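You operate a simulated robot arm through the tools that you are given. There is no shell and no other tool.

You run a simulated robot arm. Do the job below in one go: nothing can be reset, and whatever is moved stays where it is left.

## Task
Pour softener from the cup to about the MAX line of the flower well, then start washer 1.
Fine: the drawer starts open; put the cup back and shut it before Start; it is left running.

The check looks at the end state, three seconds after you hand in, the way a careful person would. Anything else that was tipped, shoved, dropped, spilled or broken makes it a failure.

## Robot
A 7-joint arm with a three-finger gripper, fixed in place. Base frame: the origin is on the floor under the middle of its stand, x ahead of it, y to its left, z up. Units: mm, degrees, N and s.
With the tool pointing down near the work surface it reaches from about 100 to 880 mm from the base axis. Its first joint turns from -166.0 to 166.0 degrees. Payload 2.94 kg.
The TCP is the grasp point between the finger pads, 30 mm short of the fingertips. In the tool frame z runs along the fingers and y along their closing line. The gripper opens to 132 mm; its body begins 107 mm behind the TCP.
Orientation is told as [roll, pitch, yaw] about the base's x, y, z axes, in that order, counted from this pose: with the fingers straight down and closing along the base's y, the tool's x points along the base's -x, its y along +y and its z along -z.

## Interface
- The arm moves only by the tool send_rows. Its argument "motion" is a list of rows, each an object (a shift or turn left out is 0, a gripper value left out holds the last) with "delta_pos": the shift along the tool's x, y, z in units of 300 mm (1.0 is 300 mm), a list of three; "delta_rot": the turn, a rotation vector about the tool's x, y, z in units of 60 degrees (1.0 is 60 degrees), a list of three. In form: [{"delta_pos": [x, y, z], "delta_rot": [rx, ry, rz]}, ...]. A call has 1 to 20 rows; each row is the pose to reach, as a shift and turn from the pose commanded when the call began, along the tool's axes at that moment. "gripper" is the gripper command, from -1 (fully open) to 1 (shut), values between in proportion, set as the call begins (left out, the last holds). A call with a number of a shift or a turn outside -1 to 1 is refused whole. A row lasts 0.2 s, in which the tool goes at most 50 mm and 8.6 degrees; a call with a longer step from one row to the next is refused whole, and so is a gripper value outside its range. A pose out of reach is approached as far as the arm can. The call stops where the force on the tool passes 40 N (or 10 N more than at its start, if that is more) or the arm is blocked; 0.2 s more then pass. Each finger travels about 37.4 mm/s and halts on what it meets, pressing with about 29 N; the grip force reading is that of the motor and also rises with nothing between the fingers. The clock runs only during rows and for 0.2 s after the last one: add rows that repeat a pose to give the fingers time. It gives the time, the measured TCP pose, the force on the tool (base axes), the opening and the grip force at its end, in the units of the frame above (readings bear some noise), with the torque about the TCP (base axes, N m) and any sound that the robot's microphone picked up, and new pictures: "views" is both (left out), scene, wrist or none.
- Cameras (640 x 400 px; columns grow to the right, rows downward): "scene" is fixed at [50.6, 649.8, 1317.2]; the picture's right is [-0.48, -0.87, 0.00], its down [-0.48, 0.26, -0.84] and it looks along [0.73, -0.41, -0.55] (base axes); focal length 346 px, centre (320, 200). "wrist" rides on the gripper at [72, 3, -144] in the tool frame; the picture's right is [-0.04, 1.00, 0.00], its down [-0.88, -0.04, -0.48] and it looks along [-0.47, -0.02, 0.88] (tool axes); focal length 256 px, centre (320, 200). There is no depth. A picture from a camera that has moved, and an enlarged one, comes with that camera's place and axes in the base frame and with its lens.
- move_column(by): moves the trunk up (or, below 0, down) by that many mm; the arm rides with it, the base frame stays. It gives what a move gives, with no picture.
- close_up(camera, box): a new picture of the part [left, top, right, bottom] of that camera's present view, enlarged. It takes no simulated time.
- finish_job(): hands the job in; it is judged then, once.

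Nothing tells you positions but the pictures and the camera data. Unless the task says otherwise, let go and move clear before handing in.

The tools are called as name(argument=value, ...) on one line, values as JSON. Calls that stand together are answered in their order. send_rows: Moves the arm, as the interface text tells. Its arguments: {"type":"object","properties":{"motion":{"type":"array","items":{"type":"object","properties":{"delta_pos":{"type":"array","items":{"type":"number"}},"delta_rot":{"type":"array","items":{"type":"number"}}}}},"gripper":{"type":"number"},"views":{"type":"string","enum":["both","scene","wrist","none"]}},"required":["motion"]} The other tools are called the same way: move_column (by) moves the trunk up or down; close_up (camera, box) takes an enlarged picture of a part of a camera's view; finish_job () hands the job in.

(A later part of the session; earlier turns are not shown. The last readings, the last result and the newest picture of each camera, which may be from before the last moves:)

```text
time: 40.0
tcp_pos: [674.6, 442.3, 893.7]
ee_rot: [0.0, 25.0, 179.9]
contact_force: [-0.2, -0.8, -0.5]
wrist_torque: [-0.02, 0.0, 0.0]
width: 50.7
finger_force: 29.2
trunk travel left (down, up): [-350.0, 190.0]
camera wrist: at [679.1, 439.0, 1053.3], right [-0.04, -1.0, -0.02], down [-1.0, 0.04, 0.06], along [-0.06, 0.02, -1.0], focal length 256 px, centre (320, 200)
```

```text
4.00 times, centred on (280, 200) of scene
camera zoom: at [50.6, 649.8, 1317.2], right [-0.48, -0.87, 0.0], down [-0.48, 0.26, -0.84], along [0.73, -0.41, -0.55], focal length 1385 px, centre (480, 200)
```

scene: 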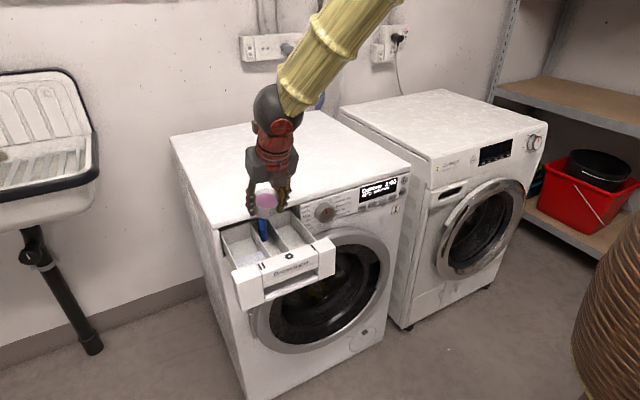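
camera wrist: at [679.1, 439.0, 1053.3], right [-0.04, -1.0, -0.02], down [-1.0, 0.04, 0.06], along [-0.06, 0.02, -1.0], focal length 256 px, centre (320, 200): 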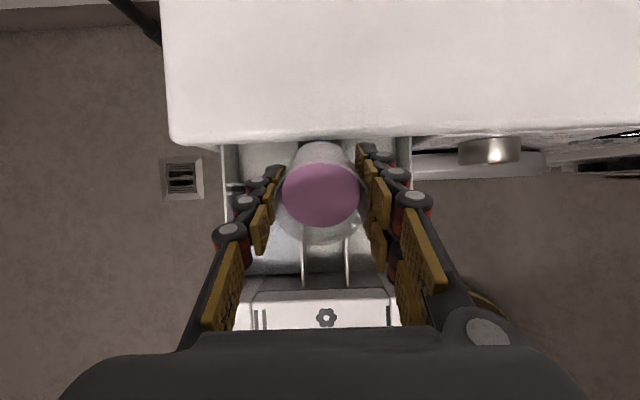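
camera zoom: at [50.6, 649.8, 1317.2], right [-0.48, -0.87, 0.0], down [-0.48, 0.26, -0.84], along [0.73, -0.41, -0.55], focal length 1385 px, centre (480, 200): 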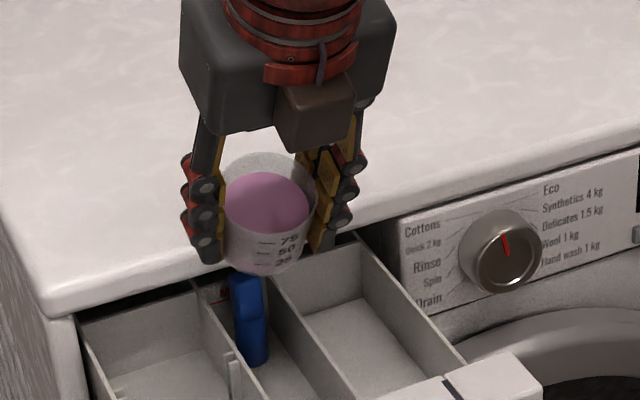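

The cup lip is lined up between the two dividers with nothing poured yet. I'll tilt a little further, to about 36°, and look.

send_rows(motion=[{"delta_rot": [0, 0.05, 0]}, {"delta_rot": [0, 0.1, 0]}, {"delta_rot": [0, 0.15, 0]}, {"delta_rot": [0, 0.18, 0]}, {"delta_rot": [0, 0.18, 0]}, {"delta_rot": [0, 0.18, 0]}], views="both")

close_up(camera="scene", box=[220, 170, 320, 250])

close_up(camera="wrist", box=[210, 100, 430, 330])

```text
time: 41.4
tcp_pos: [674.0, 443.8, 894.8]
ee_rot: [0.0, 35.7, 179.9]
contact_force: [0.1, -0.3, -0.7]
wrist_torque: [-0.02, -0.01, 0.02]
width: 50.6
finger_force: 28.5
trunk travel left (down, up): [-350.0, 190.0]
camera wrist: at [648.7, 439.4, 1051.7], right [-0.04, -1.0, -0.03], down [-0.99, 0.04, -0.13], along [0.13, 0.02, -0.99], focal length 256 px, centre (320, 200)
```

scene: 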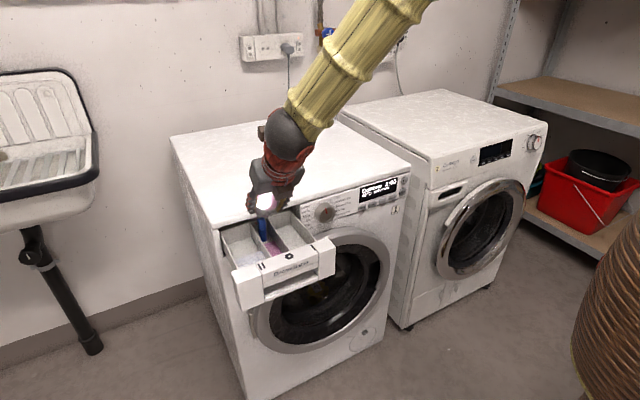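
wrist: 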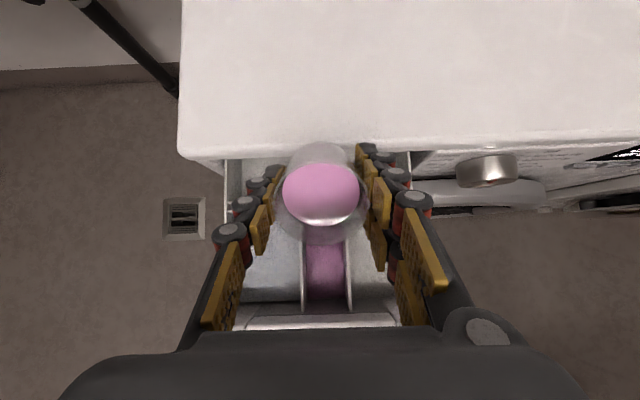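

```text
5.00 times, centred on (270, 210) of scene
camera zoom: at [50.6, 649.8, 1317.2], right [-0.48, -0.87, 0.0], down [-0.48, 0.26, -0.84], along [0.73, -0.41, -0.55], focal length 1732 px, centre (570, 150)
```

zoom: 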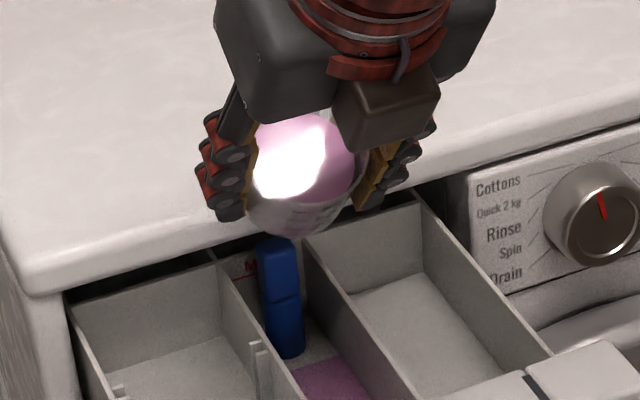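

```text
1.74 times, centred on (320, 215) of wrist
camera zoom: at [648.7, 439.4, 1051.7], right [-0.04, -1.0, -0.03], down [-0.99, 0.04, -0.13], along [0.13, 0.02, -0.99], focal length 445 px, centre (320, 174)
```

zoom: 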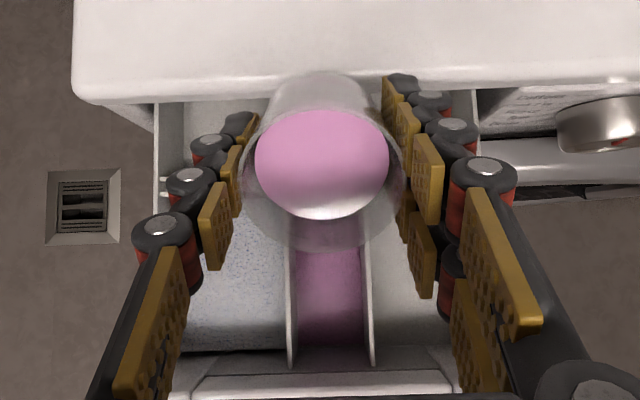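

Pink softener has started collecting at the front of the well, and nothing has gone outside it. I'll hold here a moment to see whether it's still flowing.

send_rows(motion=[{"delta_pos": [0, 0, 0]}, {"delta_pos": [0, 0, 0]}, {"delta_pos": [0, 0, 0]}], views="none")

close_up(camera="scene", box=[220, 200, 320, 280])

close_up(camera="wrist", box=[210, 100, 430, 330])

```text
time: 42.2
tcp_pos: [674.2, 443.8, 893.6]
ee_rot: [0.0, 35.8, 179.9]
contact_force: [0.5, -0.5, -0.5]
wrist_torque: [-0.02, -0.02, -0.01]
width: 50.4
finger_force: 28.7
trunk travel left (down, up): [-350.0, 190.0]
```

```text
5.00 times, centred on (270, 240) of scene
camera zoom: at [50.6, 649.8, 1317.2], right [-0.48, -0.87, 0.0], down [-0.48, 0.26, -0.84], along [0.73, -0.41, -0.55], focal length 1732 px, centre (570, 0)
```

zoom: 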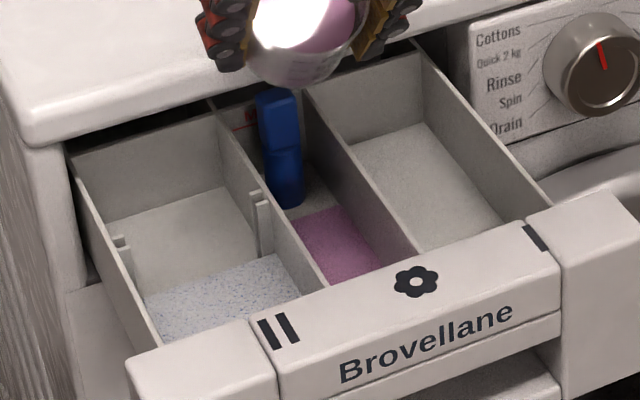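

```text
1.74 times, centred on (320, 215) of wrist
camera zoom: at [648.7, 439.3, 1051.6], right [-0.04, -1.0, -0.03], down [-0.99, 0.04, -0.13], along [0.13, 0.02, -0.99], focal length 445 px, centre (320, 174)
```

zoom: 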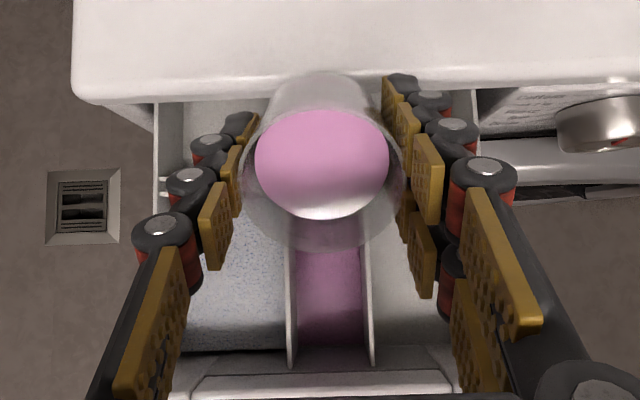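

The pool at the front of the well is small and steady. I'll tilt further to about 44°.

send_rows(motion=[{"delta_rot": [0, 0.04, 0]}, {"delta_rot": [0, 0.08, 0]}, {"delta_rot": [0, 0.12, 0]}, {"delta_rot": [0, 0.14, 0]}, {"delta_rot": [0, 0.14, 0]}, {"delta_rot": [0, 0.14, 0]}], views="none")

close_up(camera="scene", box=[220, 200, 320, 280])

close_up(camera="wrist", box=[210, 100, 430, 330])

```text
time: 43.6
tcp_pos: [674.4, 442.6, 892.8]
ee_rot: [0.0, 44.1, 179.9]
contact_force: [-0.2, 0.1, -0.2]
wrist_torque: [0.02, 0.02, 0.02]
width: 50.7
finger_force: 28.7
trunk travel left (down, up): [-350.0, 190.0]
```

```text
5.00 times, centred on (270, 240) of scene
camera zoom: at [50.6, 649.8, 1317.2], right [-0.48, -0.87, 0.0], down [-0.48, 0.26, -0.84], along [0.73, -0.41, -0.55], focal length 1732 px, centre (570, 0)
```

zoom: 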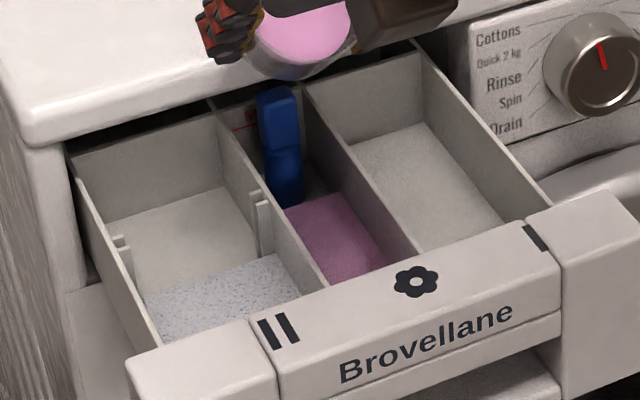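

```text
1.74 times, centred on (320, 215) of wrist
camera zoom: at [626.4, 439.1, 1046.2], right [-0.03, -1.0, -0.03], down [-0.96, 0.04, -0.27], along [0.27, 0.02, -0.96], focal length 445 px, centre (320, 174)
```

zoom: 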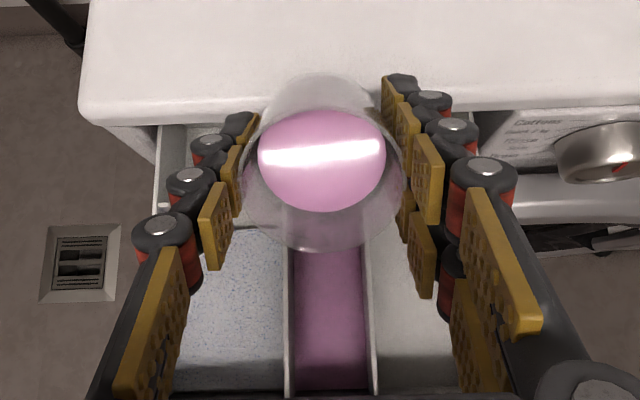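

The pool is growing towards the siphon and everything is landing in the well. I'll continue to about 52°.

send_rows(motion=[{"delta_rot": [0, 0.04, 0]}, {"delta_rot": [0, 0.08, 0]}, {"delta_rot": [0, 0.12, 0]}, {"delta_rot": [0, 0.14, 0]}, {"delta_rot": [0, 0.14, 0]}, {"delta_rot": [0, 0.14, 0]}, {"delta_rot": [0, 0.14, 0]}], views="none")

close_up(camera="scene", box=[220, 200, 320, 280])

close_up(camera="wrist", box=[210, 100, 430, 330])

```text
time: 45.2
tcp_pos: [674.8, 443.1, 892.8]
ee_rot: [0.0, 52.7, 179.9]
contact_force: [-0.5, -0.7, 0.2]
wrist_torque: [0.0, 0.02, 0.03]
width: 50.5
finger_force: 28.8
trunk travel left (down, up): [-350.0, 190.0]
```

```text
5.00 times, centred on (270, 240) of scene
camera zoom: at [50.6, 649.8, 1317.2], right [-0.48, -0.87, 0.0], down [-0.48, 0.26, -0.84], along [0.73, -0.41, -0.55], focal length 1732 px, centre (570, 0)
```

zoom: 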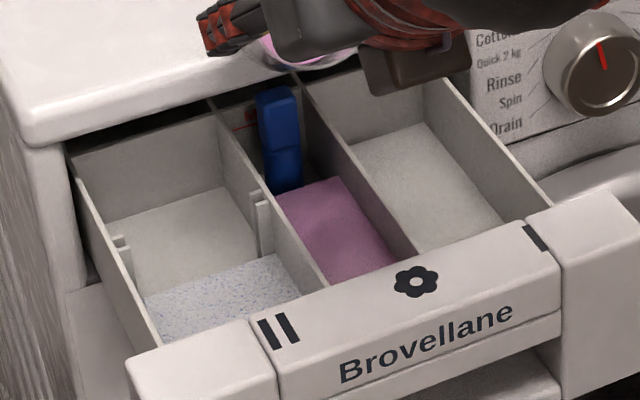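

```text
1.74 times, centred on (320, 215) of wrist
camera zoom: at [604.4, 439.0, 1037.7], right [-0.03, -1.0, -0.03], down [-0.91, 0.04, -0.41], along [0.41, 0.02, -0.91], focal length 445 px, centre (320, 174)
```

zoom: 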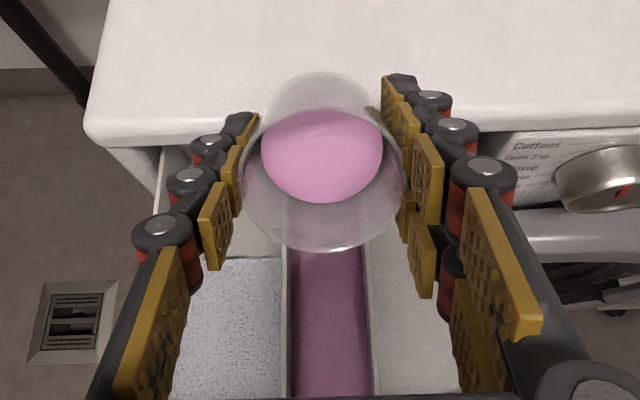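

The pool now reaches the siphon. I'll take a sharper look at the liquid level against the MAX line before going on.

close_up(camera="scene", box=[246, 212, 294, 256])

close_up(camera="scene", box=[248, 216, 272, 231])

close_up(camera="wrist", box=[280, 220, 370, 330])

```text
9.09 times, centred on (270, 234) of scene
camera zoom: at [50.6, 649.8, 1317.2], right [-0.48, -0.87, 0.0], down [-0.48, 0.26, -0.84], along [0.73, -0.41, -0.55], focal length 3148 px, centre (774, -109)
```

zoom: 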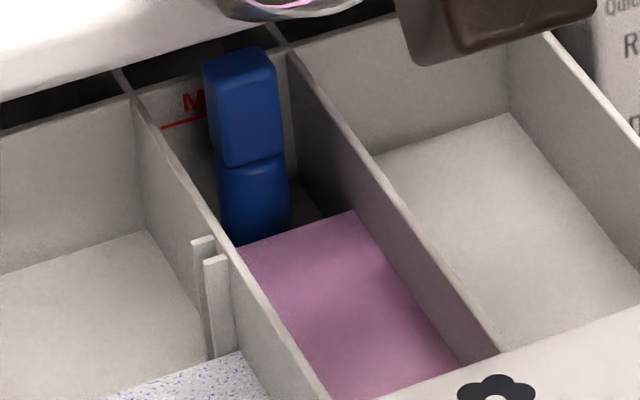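

```text
16.00 times, centred on (260, 224) of scene
camera zoom: at [50.6, 649.8, 1317.2], right [-0.48, -0.87, 0.0], down [-0.48, 0.26, -0.84], along [0.73, -0.41, -0.55], focal length 5541 px, centre (1280, -176)
```

zoom: 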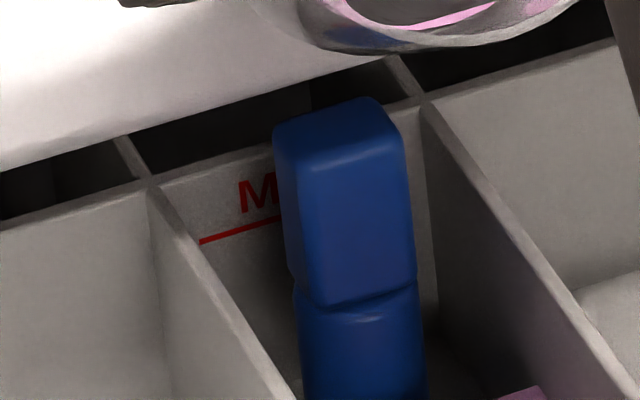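

```text
3.64 times, centred on (325, 275) of wrist
camera zoom: at [604.4, 439.0, 1037.7], right [-0.03, -1.0, -0.03], down [-0.91, 0.04, -0.41], along [0.41, 0.02, -0.91], focal length 931 px, centre (302, -73)
```

zoom: 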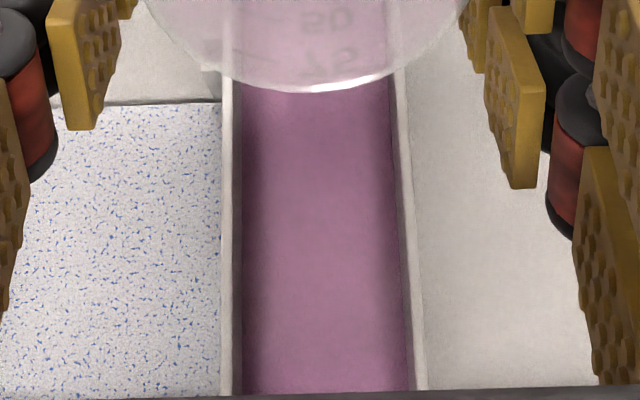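

The liquid surface spans the well in front of the siphon, and I estimate it's about 4–5 mm below MAX. I'll measure it against the divider top more precisely.

close_up(camera="scene", box=[270, 228, 300, 247])

close_up(camera="scene", box=[256, 212, 288, 232])

```text
16.00 times, centred on (285, 238) of scene
camera zoom: at [50.6, 649.8, 1317.2], right [-0.48, -0.87, 0.0], down [-0.48, 0.26, -0.84], along [0.73, -0.41, -0.55], focal length 5541 px, centre (880, -400)
```

zoom: 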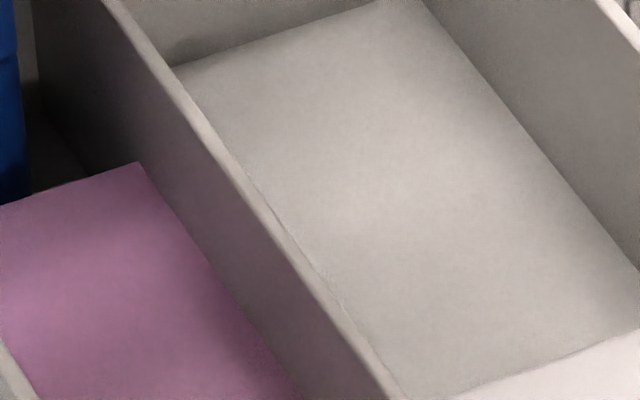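

```text
16.00 times, centred on (272, 222) of scene
camera zoom: at [50.6, 649.8, 1317.2], right [-0.48, -0.87, 0.0], down [-0.48, 0.26, -0.84], along [0.73, -0.41, -0.55], focal length 5541 px, centre (1088, -152)
```

zoom: 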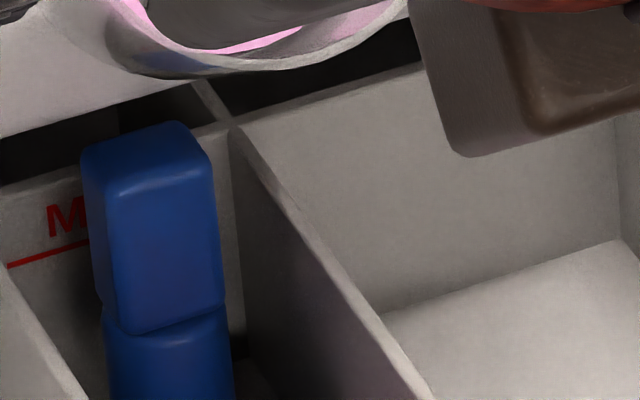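

By this measure the liquid is about 24 mm below the divider top and MAX about 15 mm below it, so roughly 9 mm is left. I'll tilt a smaller step, to about 58°.

send_rows(motion=[{"delta_rot": [0, 0.03, 0]}, {"delta_rot": [0, 0.06, 0]}, {"delta_rot": [0, 0.09, 0]}, {"delta_rot": [0, 0.09, 0]}, {"delta_rot": [0, 0.09, 0]}, {"delta_rot": [0, 0.09, 0]}], views="none")

close_up(camera="scene", box=[270, 228, 300, 247])

close_up(camera="scene", box=[246, 212, 294, 256])

close_up(camera="wrist", box=[210, 100, 430, 330])

```text
time: 46.6
tcp_pos: [673.7, 441.5, 893.2]
ee_rot: [0.1, 58.0, 179.9]
contact_force: [-0.4, -0.4, 0.1]
wrist_torque: [0.01, 0.0, 0.0]
width: 50.4
finger_force: 28.6
trunk travel left (down, up): [-350.0, 190.0]
```

```text
16.00 times, centred on (285, 238) of scene
camera zoom: at [50.6, 649.8, 1317.2], right [-0.48, -0.87, 0.0], down [-0.48, 0.26, -0.84], along [0.73, -0.41, -0.55], focal length 5541 px, centre (880, -400)
```

zoom: 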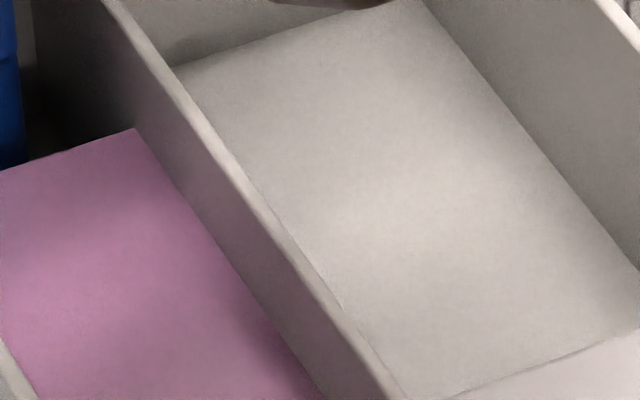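

```text
9.09 times, centred on (270, 234) of scene
camera zoom: at [50.6, 649.8, 1317.2], right [-0.48, -0.87, 0.0], down [-0.48, 0.26, -0.84], along [0.73, -0.41, -0.55], focal length 3148 px, centre (774, -109)
```

zoom: 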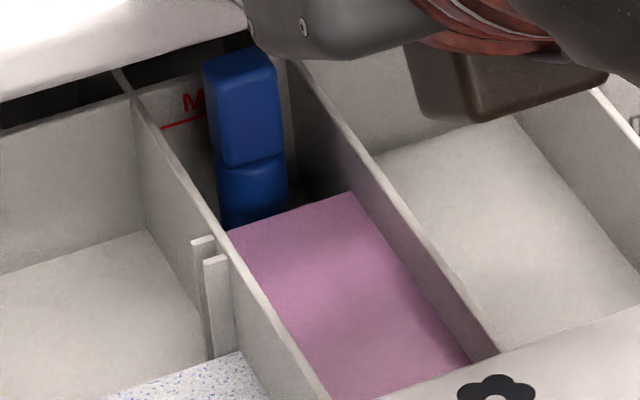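

```text
1.74 times, centred on (320, 215) of wrist
camera zoom: at [591.2, 439.0, 1030.4], right [-0.03, -1.0, -0.04], down [-0.87, 0.04, -0.49], along [0.49, 0.02, -0.87], focal length 445 px, centre (320, 174)
```

zoom: 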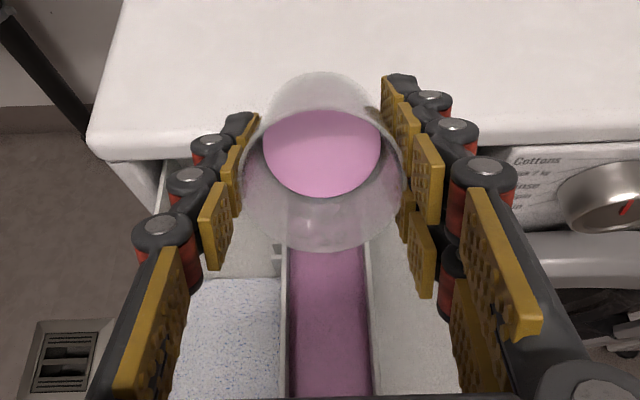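

The level rose about 6.5 mm and now sits roughly 3 mm below MAX. I'll add one fine increment of 2.7°.

send_rows(motion=[{"delta_rot": [0, 0.02, 0]}, {"delta_rot": [0, 0.045, 0]}, {"delta_rot": [0, 0.045, 0]}, {"delta_rot": [0, 0.045, 0]}, {"delta_rot": [0, 0.045, 0]}], views="none")

close_up(camera="scene", box=[270, 228, 300, 247])

close_up(camera="scene", box=[246, 212, 294, 256])

```text
time: 47.8
tcp_pos: [674.1, 443.0, 894.1]
ee_rot: [-0.1, 60.7, 179.9]
contact_force: [-0.2, -0.3, -0.1]
wrist_torque: [0.0, 0.0, -0.01]
width: 50.3
finger_force: 28.9
trunk travel left (down, up): [-350.0, 190.0]
```

```text
16.00 times, centred on (285, 238) of scene
camera zoom: at [50.6, 649.8, 1317.2], right [-0.48, -0.87, 0.0], down [-0.48, 0.26, -0.84], along [0.73, -0.41, -0.55], focal length 5541 px, centre (880, -400)
```

zoom: 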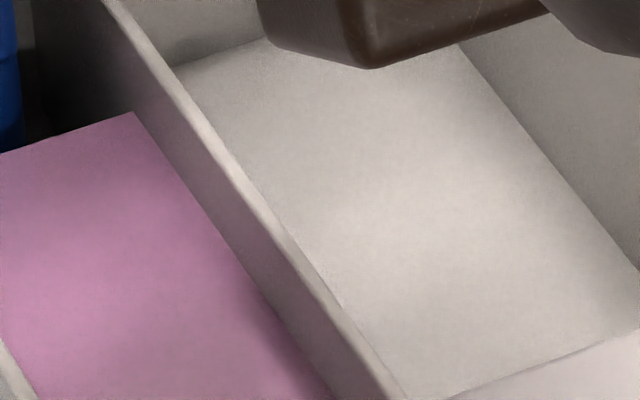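

```text
9.09 times, centred on (270, 234) of scene
camera zoom: at [50.6, 649.8, 1317.2], right [-0.48, -0.87, 0.0], down [-0.48, 0.26, -0.84], along [0.73, -0.41, -0.55], focal length 3148 px, centre (774, -109)
```

zoom: 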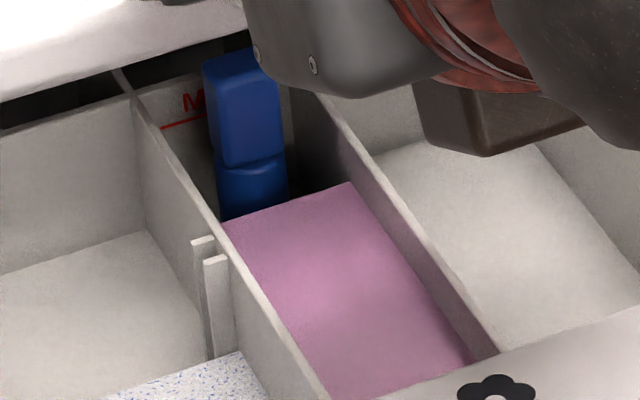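

The level is now within about a millimetre of the MAX line. I'll tilt the cup back upright over the well.

send_rows(motion=[{"delta_rot": [0, -0.1, 0]}, {"delta_rot": [0, -0.22, 0]}, {"delta_rot": [0, -0.34, 0]}, {"delta_rot": [0, -0.46, 0]}, {"delta_rot": [0, -0.58, 0]}, {"delta_rot": [0, -0.7, 0]}, {"delta_rot": [0, -0.81, 0]}, {"delta_rot": [0, -0.9, 0]}, {"delta_rot": [0, -0.96, 0]}, {"delta_rot": [0, -1.0, 0]}, {"delta_rot": [0, -1.0, 0]}], views="both")

close_up(camera="scene", box=[270, 228, 300, 247])

close_up(camera="scene", box=[220, 160, 320, 250])

```text
time: 50.2
tcp_pos: [674.3, 443.3, 893.7]
ee_rot: [0.0, 0.6, 179.9]
contact_force: [0.2, -0.7, -0.5]
wrist_torque: [0.03, -0.05, -0.02]
width: 50.5
finger_force: 28.7
trunk travel left (down, up): [-350.0, 190.0]
camera wrist: at [744.9, 438.7, 1037.6], right [-0.05, -1.0, 0.0], down [-0.88, 0.04, 0.47], along [-0.46, 0.02, -0.89], focal length 256 px, centre (320, 200)
```

scene: 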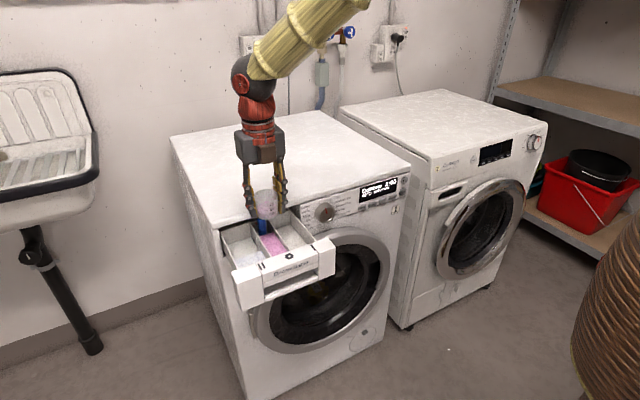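
wrist: 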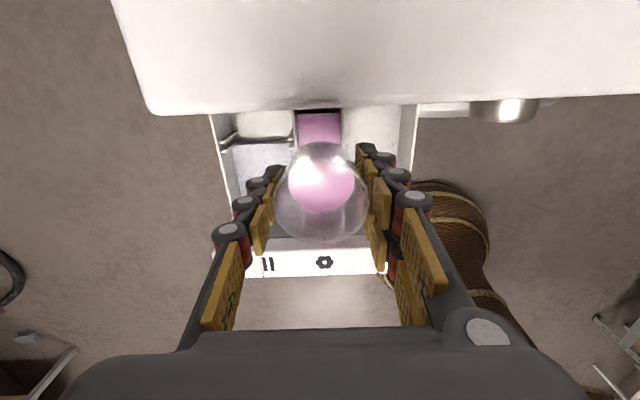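

```text
16.00 times, centred on (285, 238) of scene
camera zoom: at [50.6, 649.8, 1317.2], right [-0.48, -0.87, 0.0], down [-0.48, 0.26, -0.84], along [0.73, -0.41, -0.55], focal length 5541 px, centre (880, -400)
```

zoom: 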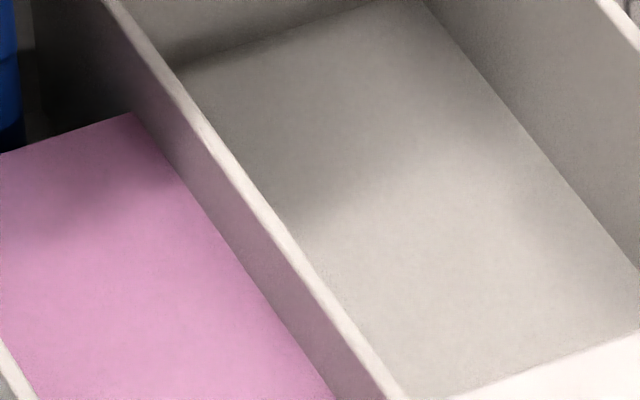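

```text
4.44 times, centred on (270, 205) of scene
camera zoom: at [50.6, 649.8, 1317.2], right [-0.48, -0.87, 0.0], down [-0.48, 0.26, -0.84], along [0.73, -0.41, -0.55], focal length 1539 px, centre (542, 178)
```

zoom: 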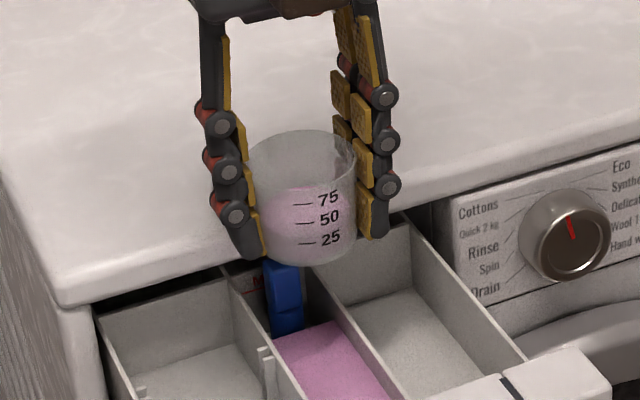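

The cup is upright again and the well level held. I'll check the MAX line once more in this light before carrying the cup away.

close_up(camera="scene", box=[246, 212, 294, 242])

close_up(camera="wrist", box=[270, 90, 370, 160])

```text
13.33 times, centred on (270, 227) of scene
camera zoom: at [50.6, 649.8, 1317.2], right [-0.48, -0.87, 0.0], down [-0.48, 0.26, -0.84], along [0.73, -0.41, -0.55], focal length 4618 px, centre (987, -160)
```

zoom: 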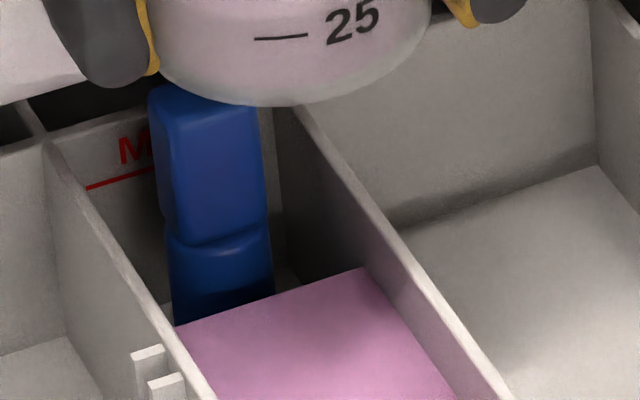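

```text
5.71 times, centred on (320, 125) of wrist
camera zoom: at [744.9, 438.7, 1037.6], right [-0.05, -1.0, 0.0], down [-0.88, 0.04, 0.47], along [-0.46, 0.02, -0.89], focal length 1463 px, centre (320, 629)
```

zoom: 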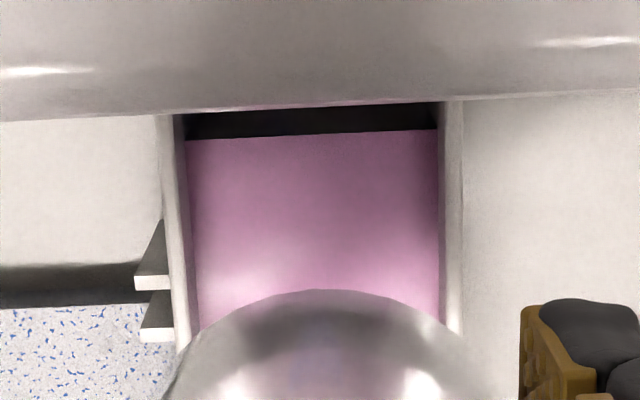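

The liquid surface is about 14.5 mm below the divider top and so is the MAX line, so the fill matches. Now I'll lift the cup clear and carry it back to its spot.

send_rows(motion=[{"delta_pos": [0, 0, -0.04], "delta_rot": [0, -0.01, 0]}, {"delta_pos": [0, 0, -0.1], "delta_rot": [0, -0.01, 0]}, {"delta_pos": [0, 0, -0.17], "delta_rot": [0, -0.01, 0]}, {"delta_pos": [0, 0, -0.22], "delta_rot": [0, -0.01, 0]}, {"delta_pos": [0.02, 0.025, -0.23], "delta_rot": [0, -0.01, 0]}, {"delta_pos": [0.06, 0.077, -0.23], "delta_rot": [0, -0.01, 0]}, {"delta_pos": [0.112, 0.144, -0.23], "delta_rot": [0, -0.01, 0]}, {"delta_pos": [0.168, 0.216, -0.23], "delta_rot": [0, -0.01, 0]}, {"delta_pos": [0.224, 0.288, -0.23], "delta_rot": [0, -0.01, 0]}, {"delta_pos": [0.28, 0.36, -0.23], "delta_rot": [0, -0.01, 0]}, {"delta_pos": [0.336, 0.432, -0.23], "delta_rot": [0, -0.01, 0]}, {"delta_pos": [0.392, 0.504, -0.23], "delta_rot": [0, -0.01, 0]}, {"delta_pos": [0.444, 0.571, -0.23], "delta_rot": [0, -0.01, 0]}, {"delta_pos": [0.488, 0.628, -0.23], "delta_rot": [0, -0.01, 0]}, {"delta_pos": [0.518, 0.667, -0.23], "delta_rot": [0, -0.01, 0]}, {"delta_pos": [0.533, 0.687, -0.23], "delta_rot": [0, -0.01, 0]}, {"delta_pos": [0.537, 0.692, -0.23], "delta_rot": [0, -0.01, 0]}], views="both")

```text
time: 53.8
tcp_pos: [835.0, 234.8, 963.9]
ee_rot: [-0.1, 0.1, 179.8]
contact_force: [0.2, 0.1, -0.4]
wrist_torque: [0.02, 0.02, 0.0]
width: 50.4
finger_force: 28.8
trunk travel left (down, up): [-350.0, 190.0]
camera wrist: at [906.8, 230.9, 1107.5], right [-0.05, -1.0, 0.0], down [-0.88, 0.04, 0.47], along [-0.47, 0.02, -0.88], focal length 256 px, centre (320, 200)
```

scene: 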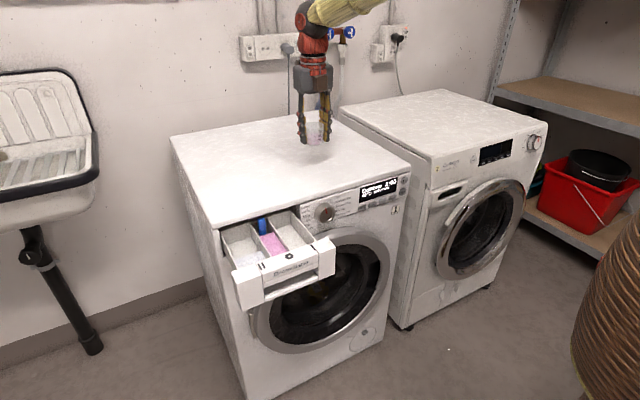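
wrist: 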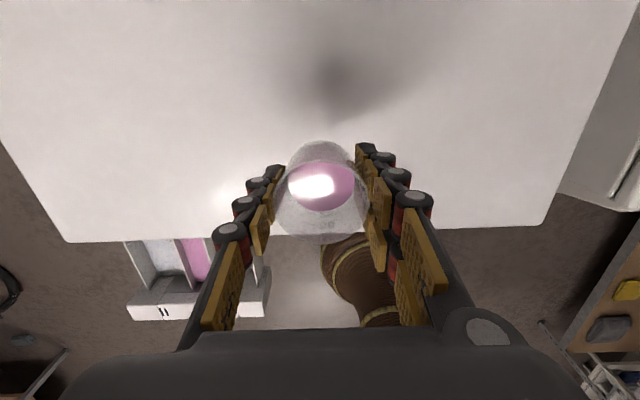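

The cup is over its original spot, which by my command tally is 79.5 mm below. I'll lower it slowly, easing off at the end.

send_rows(motion=[{"delta_pos": [0, 0, 0.03]}, {"delta_pos": [0, 0, 0.08]}, {"delta_pos": [0, 0, 0.13]}, {"delta_pos": [0, 0, 0.18]}, {"delta_pos": [0, 0, 0.215]}, {"delta_pos": [0, 0, 0.237]}, {"delta_pos": [0, 0, 0.25]}, {"delta_pos": [0, 0, 0.257]}, {"delta_pos": [0, 0, 0.261]}, {"delta_pos": [0, 0, 0.264]}, {"delta_pos": [0, 0, 0.264]}], views="both")

close_up(camera="scene", box=[285, 135, 345, 180])

```text
time: 56.2
tcp_pos: [834.0, 233.8, 884.5]
ee_rot: [0.0, 0.1, 179.8]
contact_force: [0.9, -0.3, -0.7]
wrist_torque: [0.0, 0.03, -0.01]
width: 50.4
finger_force: 28.7
trunk travel left (down, up): [-350.0, 190.0]
camera wrist: at [906.6, 230.7, 1028.7], right [-0.05, -1.0, 0.0], down [-0.88, 0.04, 0.47], along [-0.47, 0.02, -0.88], focal length 256 px, centre (320, 200)
```

scene: 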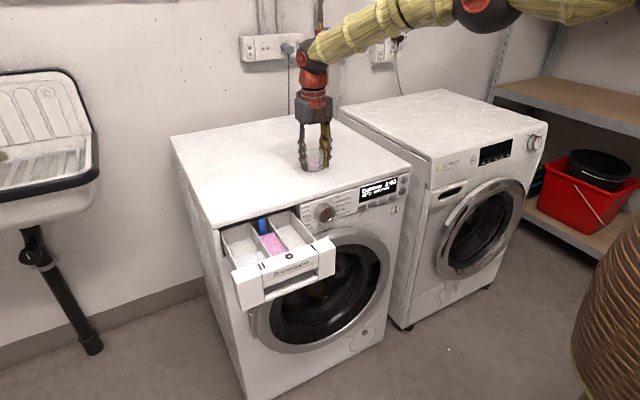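
wrist: 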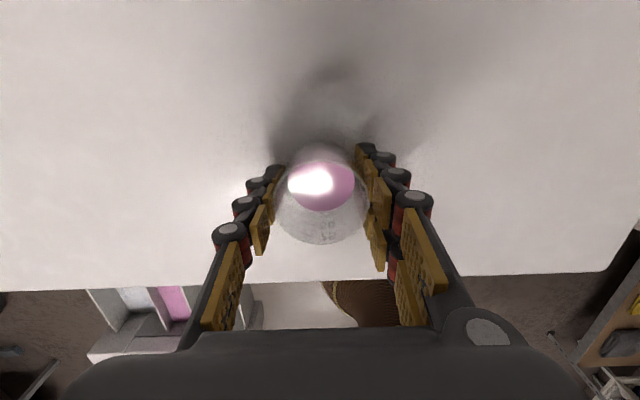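

```text
8.89 times, centred on (315, 158) of scene
camera zoom: at [50.6, 649.8, 1317.2], right [-0.48, -0.87, 0.0], down [-0.48, 0.26, -0.84], along [0.73, -0.41, -0.55], focal length 3078 px, centre (364, 578)
```

zoom: 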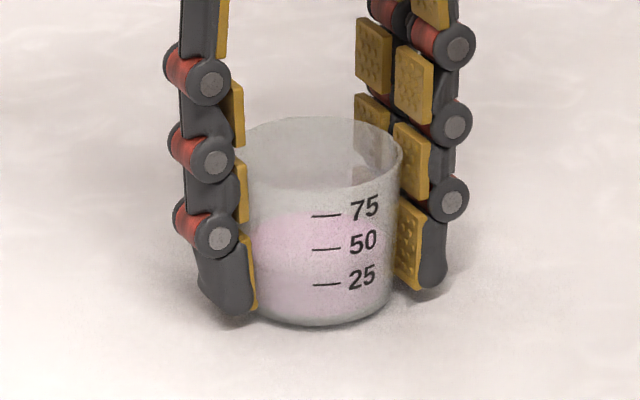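

The cup base is at the surface within a millimetre and no contact force shows yet. I'll settle it 1 mm more and then release.

send_rows(motion=[{"delta_pos": [0, 0, 0.002]}, {"delta_pos": [0, 0, 0.0035]}, {"delta_pos": [0, 0, 0.0035]}], views="none")

```text
time: 57.0
tcp_pos: [834.4, 235.4, 884.7]
ee_rot: [0.0, 0.1, 179.9]
contact_force: [0.2, -0.1, -0.8]
wrist_torque: [0.01, 0.02, 0.01]
width: 50.6
finger_force: 28.9
trunk travel left (down, up): [-350.0, 190.0]
```

There's still no contact reading, so I'll ease down another 1 mm and watch the force.

send_rows(motion=[{"delta_pos": [0, 0, 0.002]}, {"delta_pos": [0, 0, 0.0035]}, {"delta_pos": [0, 0, 0.0035]}], views="none")

```text
time: 57.8
tcp_pos: [834.7, 233.7, 883.6]
ee_rot: [0.0, 0.1, 179.9]
contact_force: [0.0, 1.0, 3.3]
wrist_torque: [0.1, 0.02, -0.01]
width: 50.5
finger_force: 29.2
trunk travel left (down, up): [-350.0, 190.0]
```

A light 3 N upward force shows the cup is standing on the surface. I'll release and retreat straight up.

send_rows(motion=[{"delta_pos": [0, 0, 0]}, {"delta_pos": [0, 0, 0]}, {"delta_pos": [0, 0, 0]}, {"delta_pos": [0, 0, 0]}, {"delta_pos": [0, 0, 0]}, {"delta_pos": [0, 0, 0]}, {"delta_pos": [0, 0, -0.03]}, {"delta_pos": [0, 0, -0.1]}, {"delta_pos": [0, 0, -0.2]}, {"delta_pos": [0, 0, -0.3]}, {"delta_pos": [0, 0, -0.4]}, {"delta_pos": [0, 0, -0.4]}], gripper=-1, views="both")

close_up(camera="scene", box=[285, 135, 345, 180])

close_up(camera="scene", box=[246, 205, 294, 256])

```text
time: 60.4
tcp_pos: [836.4, 232.4, 1003.3]
ee_rot: [-0.1, 0.0, 179.9]
contact_force: [-0.4, -0.8, 0.0]
wrist_torque: [-0.04, 0.02, 0.01]
width: 131.9
finger_force: 0.2
trunk travel left (down, up): [-350.0, 190.0]
camera wrist: at [907.2, 229.4, 1146.6], right [-0.05, -1.0, 0.0], down [-0.88, 0.04, 0.47], along [-0.47, 0.02, -0.88], focal length 256 px, centre (320, 200)
```

scene: 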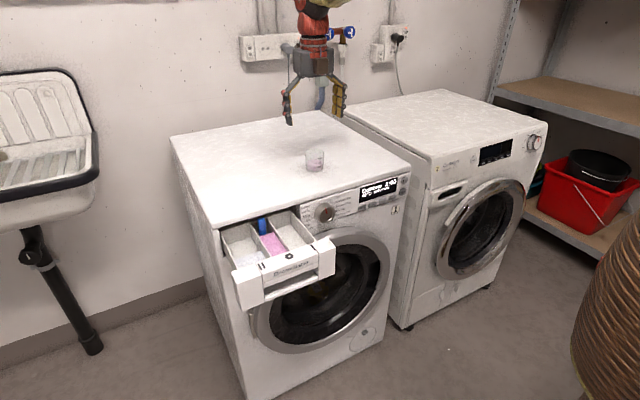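
wrist: 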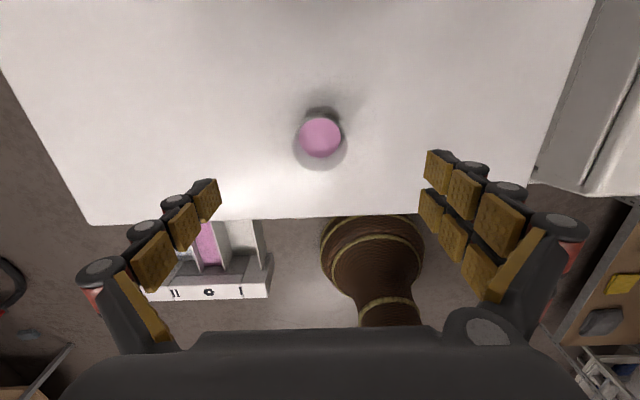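

```text
8.89 times, centred on (315, 158) of scene
camera zoom: at [50.6, 649.8, 1317.2], right [-0.48, -0.87, 0.0], down [-0.48, 0.26, -0.84], along [0.73, -0.41, -0.55], focal length 3078 px, centre (364, 578)
```

zoom: 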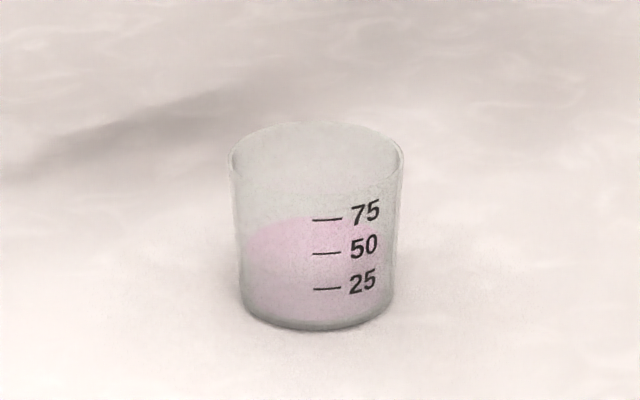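

```text
7.84 times, centred on (270, 230) of scene
camera zoom: at [50.6, 649.8, 1317.2], right [-0.48, -0.87, 0.0], down [-0.48, 0.26, -0.84], along [0.73, -0.41, -0.55], focal length 2716 px, centre (712, -39)
```

zoom: 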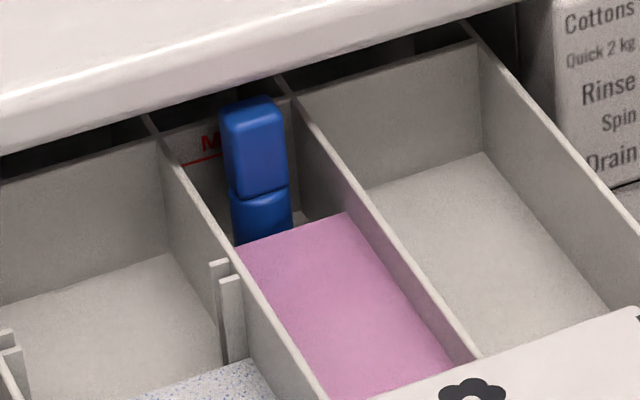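

The cup stands upright at its spot with no spill. With the hand out of the way the lighting is better, so I'll recheck the level against MAX.

close_up(camera="scene", box=[264, 222, 294, 241])

close_up(camera="scene", box=[250, 210, 280, 229])

close_up(camera="scene", box=[272, 232, 302, 251])

```text
16.00 times, centred on (279, 232) of scene
camera zoom: at [50.6, 649.8, 1317.2], right [-0.48, -0.87, 0.0], down [-0.48, 0.26, -0.84], along [0.73, -0.41, -0.55], focal length 5541 px, centre (976, -304)
```

zoom: 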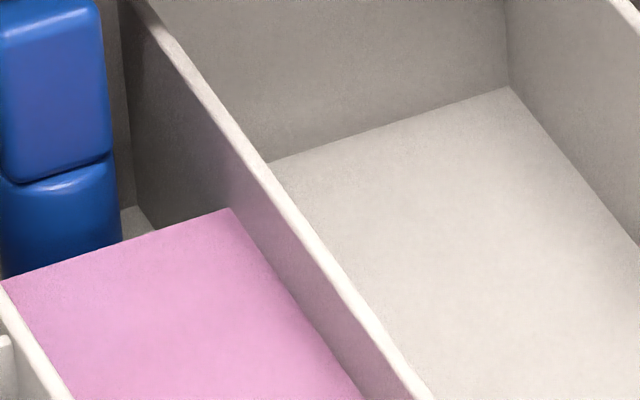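

```text
16.00 times, centred on (265, 220) of scene
camera zoom: at [50.6, 649.8, 1317.2], right [-0.48, -0.87, 0.0], down [-0.48, 0.26, -0.84], along [0.73, -0.41, -0.55], focal length 5541 px, centre (1200, -112)
```

zoom: 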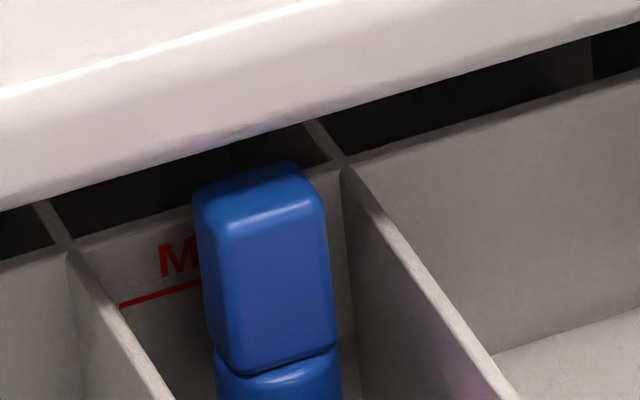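

```text
16.00 times, centred on (287, 242) of scene
camera zoom: at [50.6, 649.8, 1317.2], right [-0.48, -0.87, 0.0], down [-0.48, 0.26, -0.84], along [0.73, -0.41, -0.55], focal length 5541 px, centre (848, -464)
```

zoom: 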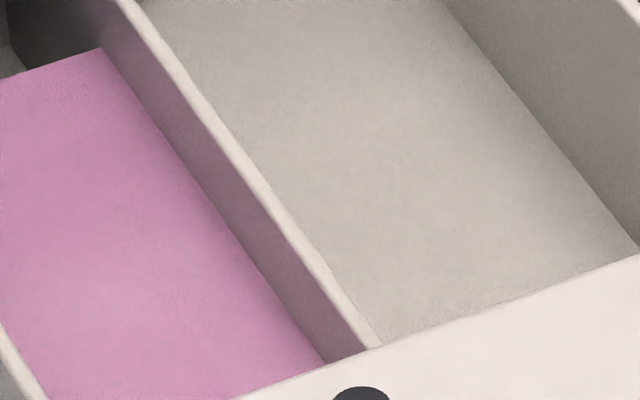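

The level still agrees with MAX to within about 2 mm, so the pour is done. Next is the drawer: I'll move in front of it, tilt forward and look at the front panel to choose a push point.

send_rows(motion=[{"delta_pos": [-0.12, -0.066, 0]}, {"delta_pos": [-0.24, -0.133, 0]}, {"delta_pos": [-0.36, -0.2, 0]}, {"delta_pos": [-0.48, -0.266, 0]}, {"delta_pos": [-0.6, -0.333, 0]}, {"delta_pos": [-0.72, -0.4, 0]}, {"delta_pos": [-0.84, -0.466, 0]}, {"delta_pos": [-0.96, -0.533, 0]}], views="none")

send_rows(motion=[{"delta_pos": [-0.12, -0.06, 0], "delta_rot": [0, 0.1, 0]}, {"delta_pos": [-0.24, -0.12, 0], "delta_rot": [0, 0.2, 0]}, {"delta_pos": [-0.36, -0.18, 0], "delta_rot": [0, 0.3, 0]}, {"delta_pos": [-0.42, -0.2, 0], "delta_rot": [0, 0.4, 0]}, {"delta_pos": [-0.42, -0.2, 0], "delta_rot": [0, 0.5, 0]}, {"delta_pos": [-0.42, -0.2, 0], "delta_rot": [0, 0.6, 0]}, {"delta_pos": [-0.42, -0.2, 0], "delta_rot": [0, 0.7, 0]}, {"delta_pos": [-0.42, -0.2, 0], "delta_rot": [0, 0.8, 0]}, {"delta_pos": [-0.42, -0.2, 0], "delta_rot": [0, 0.9, 0]}, {"delta_pos": [-0.42, -0.2, 0], "delta_rot": [0, 1.0, 0]}], views="both")

```text
time: 62.2
tcp_pos: [547.2, 394.9, 1001.7]
ee_rot: [0.0, 0.2, 179.9]
contact_force: [-0.2, -0.1, -0.3]
wrist_torque: [-0.01, -0.03, 0.03]
width: 131.9
finger_force: 0.2
trunk travel left (down, up): [-350.0, 190.0]
```

```text
time: 64.4
tcp_pos: [420.1, 456.5, 1002.2]
ee_rot: [-0.1, 60.2, 179.8]
contact_force: [-0.4, 0.1, 0.3]
wrist_torque: [-0.02, 0.01, 0.0]
width: 131.9
finger_force: 0.2
trunk travel left (down, up): [-350.0, 190.0]
camera wrist: at [331.5, 452.8, 1135.7], right [-0.02, -1.0, -0.04], down [-0.85, 0.04, -0.53], along [0.53, 0.02, -0.85], focal length 256 px, centre (320, 200)
```

scene: 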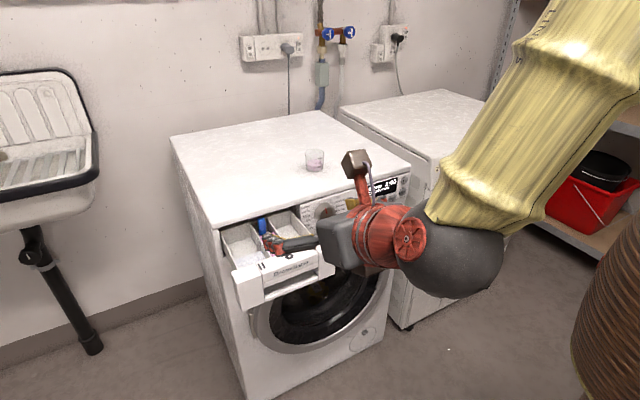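
wrist: 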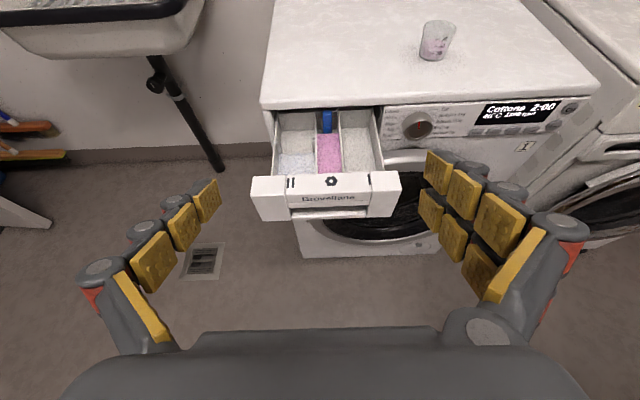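

I have a good view of the drawer front, the panel and the cup. I'll zoom in on each.

close_up(camera="wrist", box=[240, 90, 420, 230])

close_up(camera="wrist", box=[300, 100, 360, 160])

close_up(camera="wrist", box=[460, 85, 600, 165])

```text
2.86 times, centred on (330, 160) of wrist
camera zoom: at [331.5, 452.8, 1135.7], right [-0.02, -1.0, -0.04], down [-0.85, 0.04, -0.53], along [0.53, 0.02, -0.85], focal length 731 px, centre (291, 314)
```

zoom: 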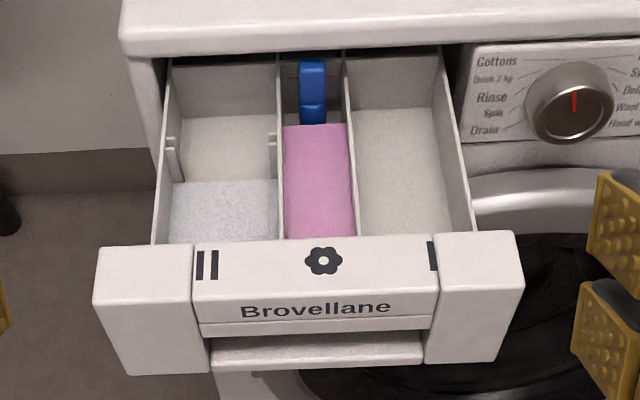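

```text
6.67 times, centred on (330, 130) of wrist
camera zoom: at [331.5, 452.8, 1135.7], right [-0.02, -1.0, -0.04], down [-0.85, 0.04, -0.53], along [0.53, 0.02, -0.85], focal length 1707 px, centre (253, 667)
```

zoom: 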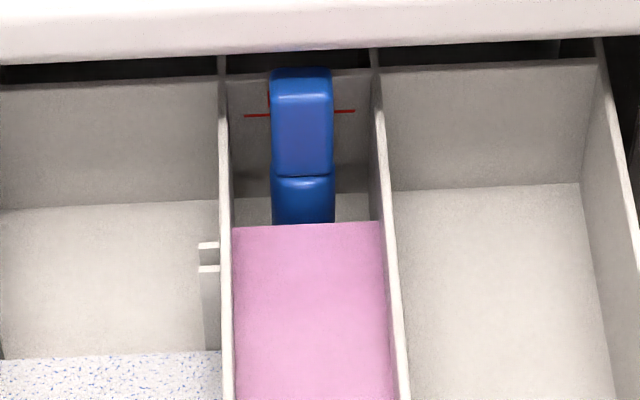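

```text
4.57 times, centred on (530, 125) of wrist
camera zoom: at [331.5, 452.8, 1135.7], right [-0.02, -1.0, -0.04], down [-0.85, 0.04, -0.53], along [0.53, 0.02, -0.85], focal length 1170 px, centre (-640, 543)
```

zoom: 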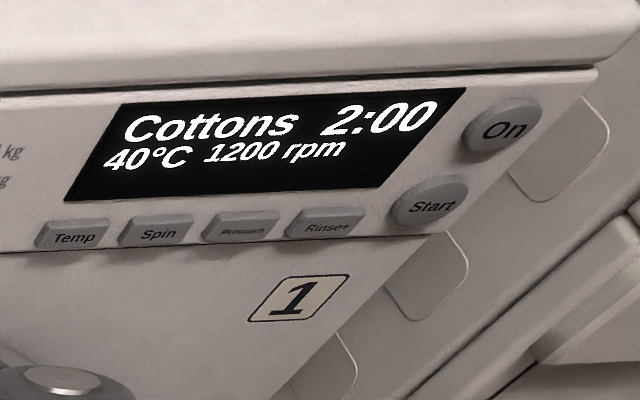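

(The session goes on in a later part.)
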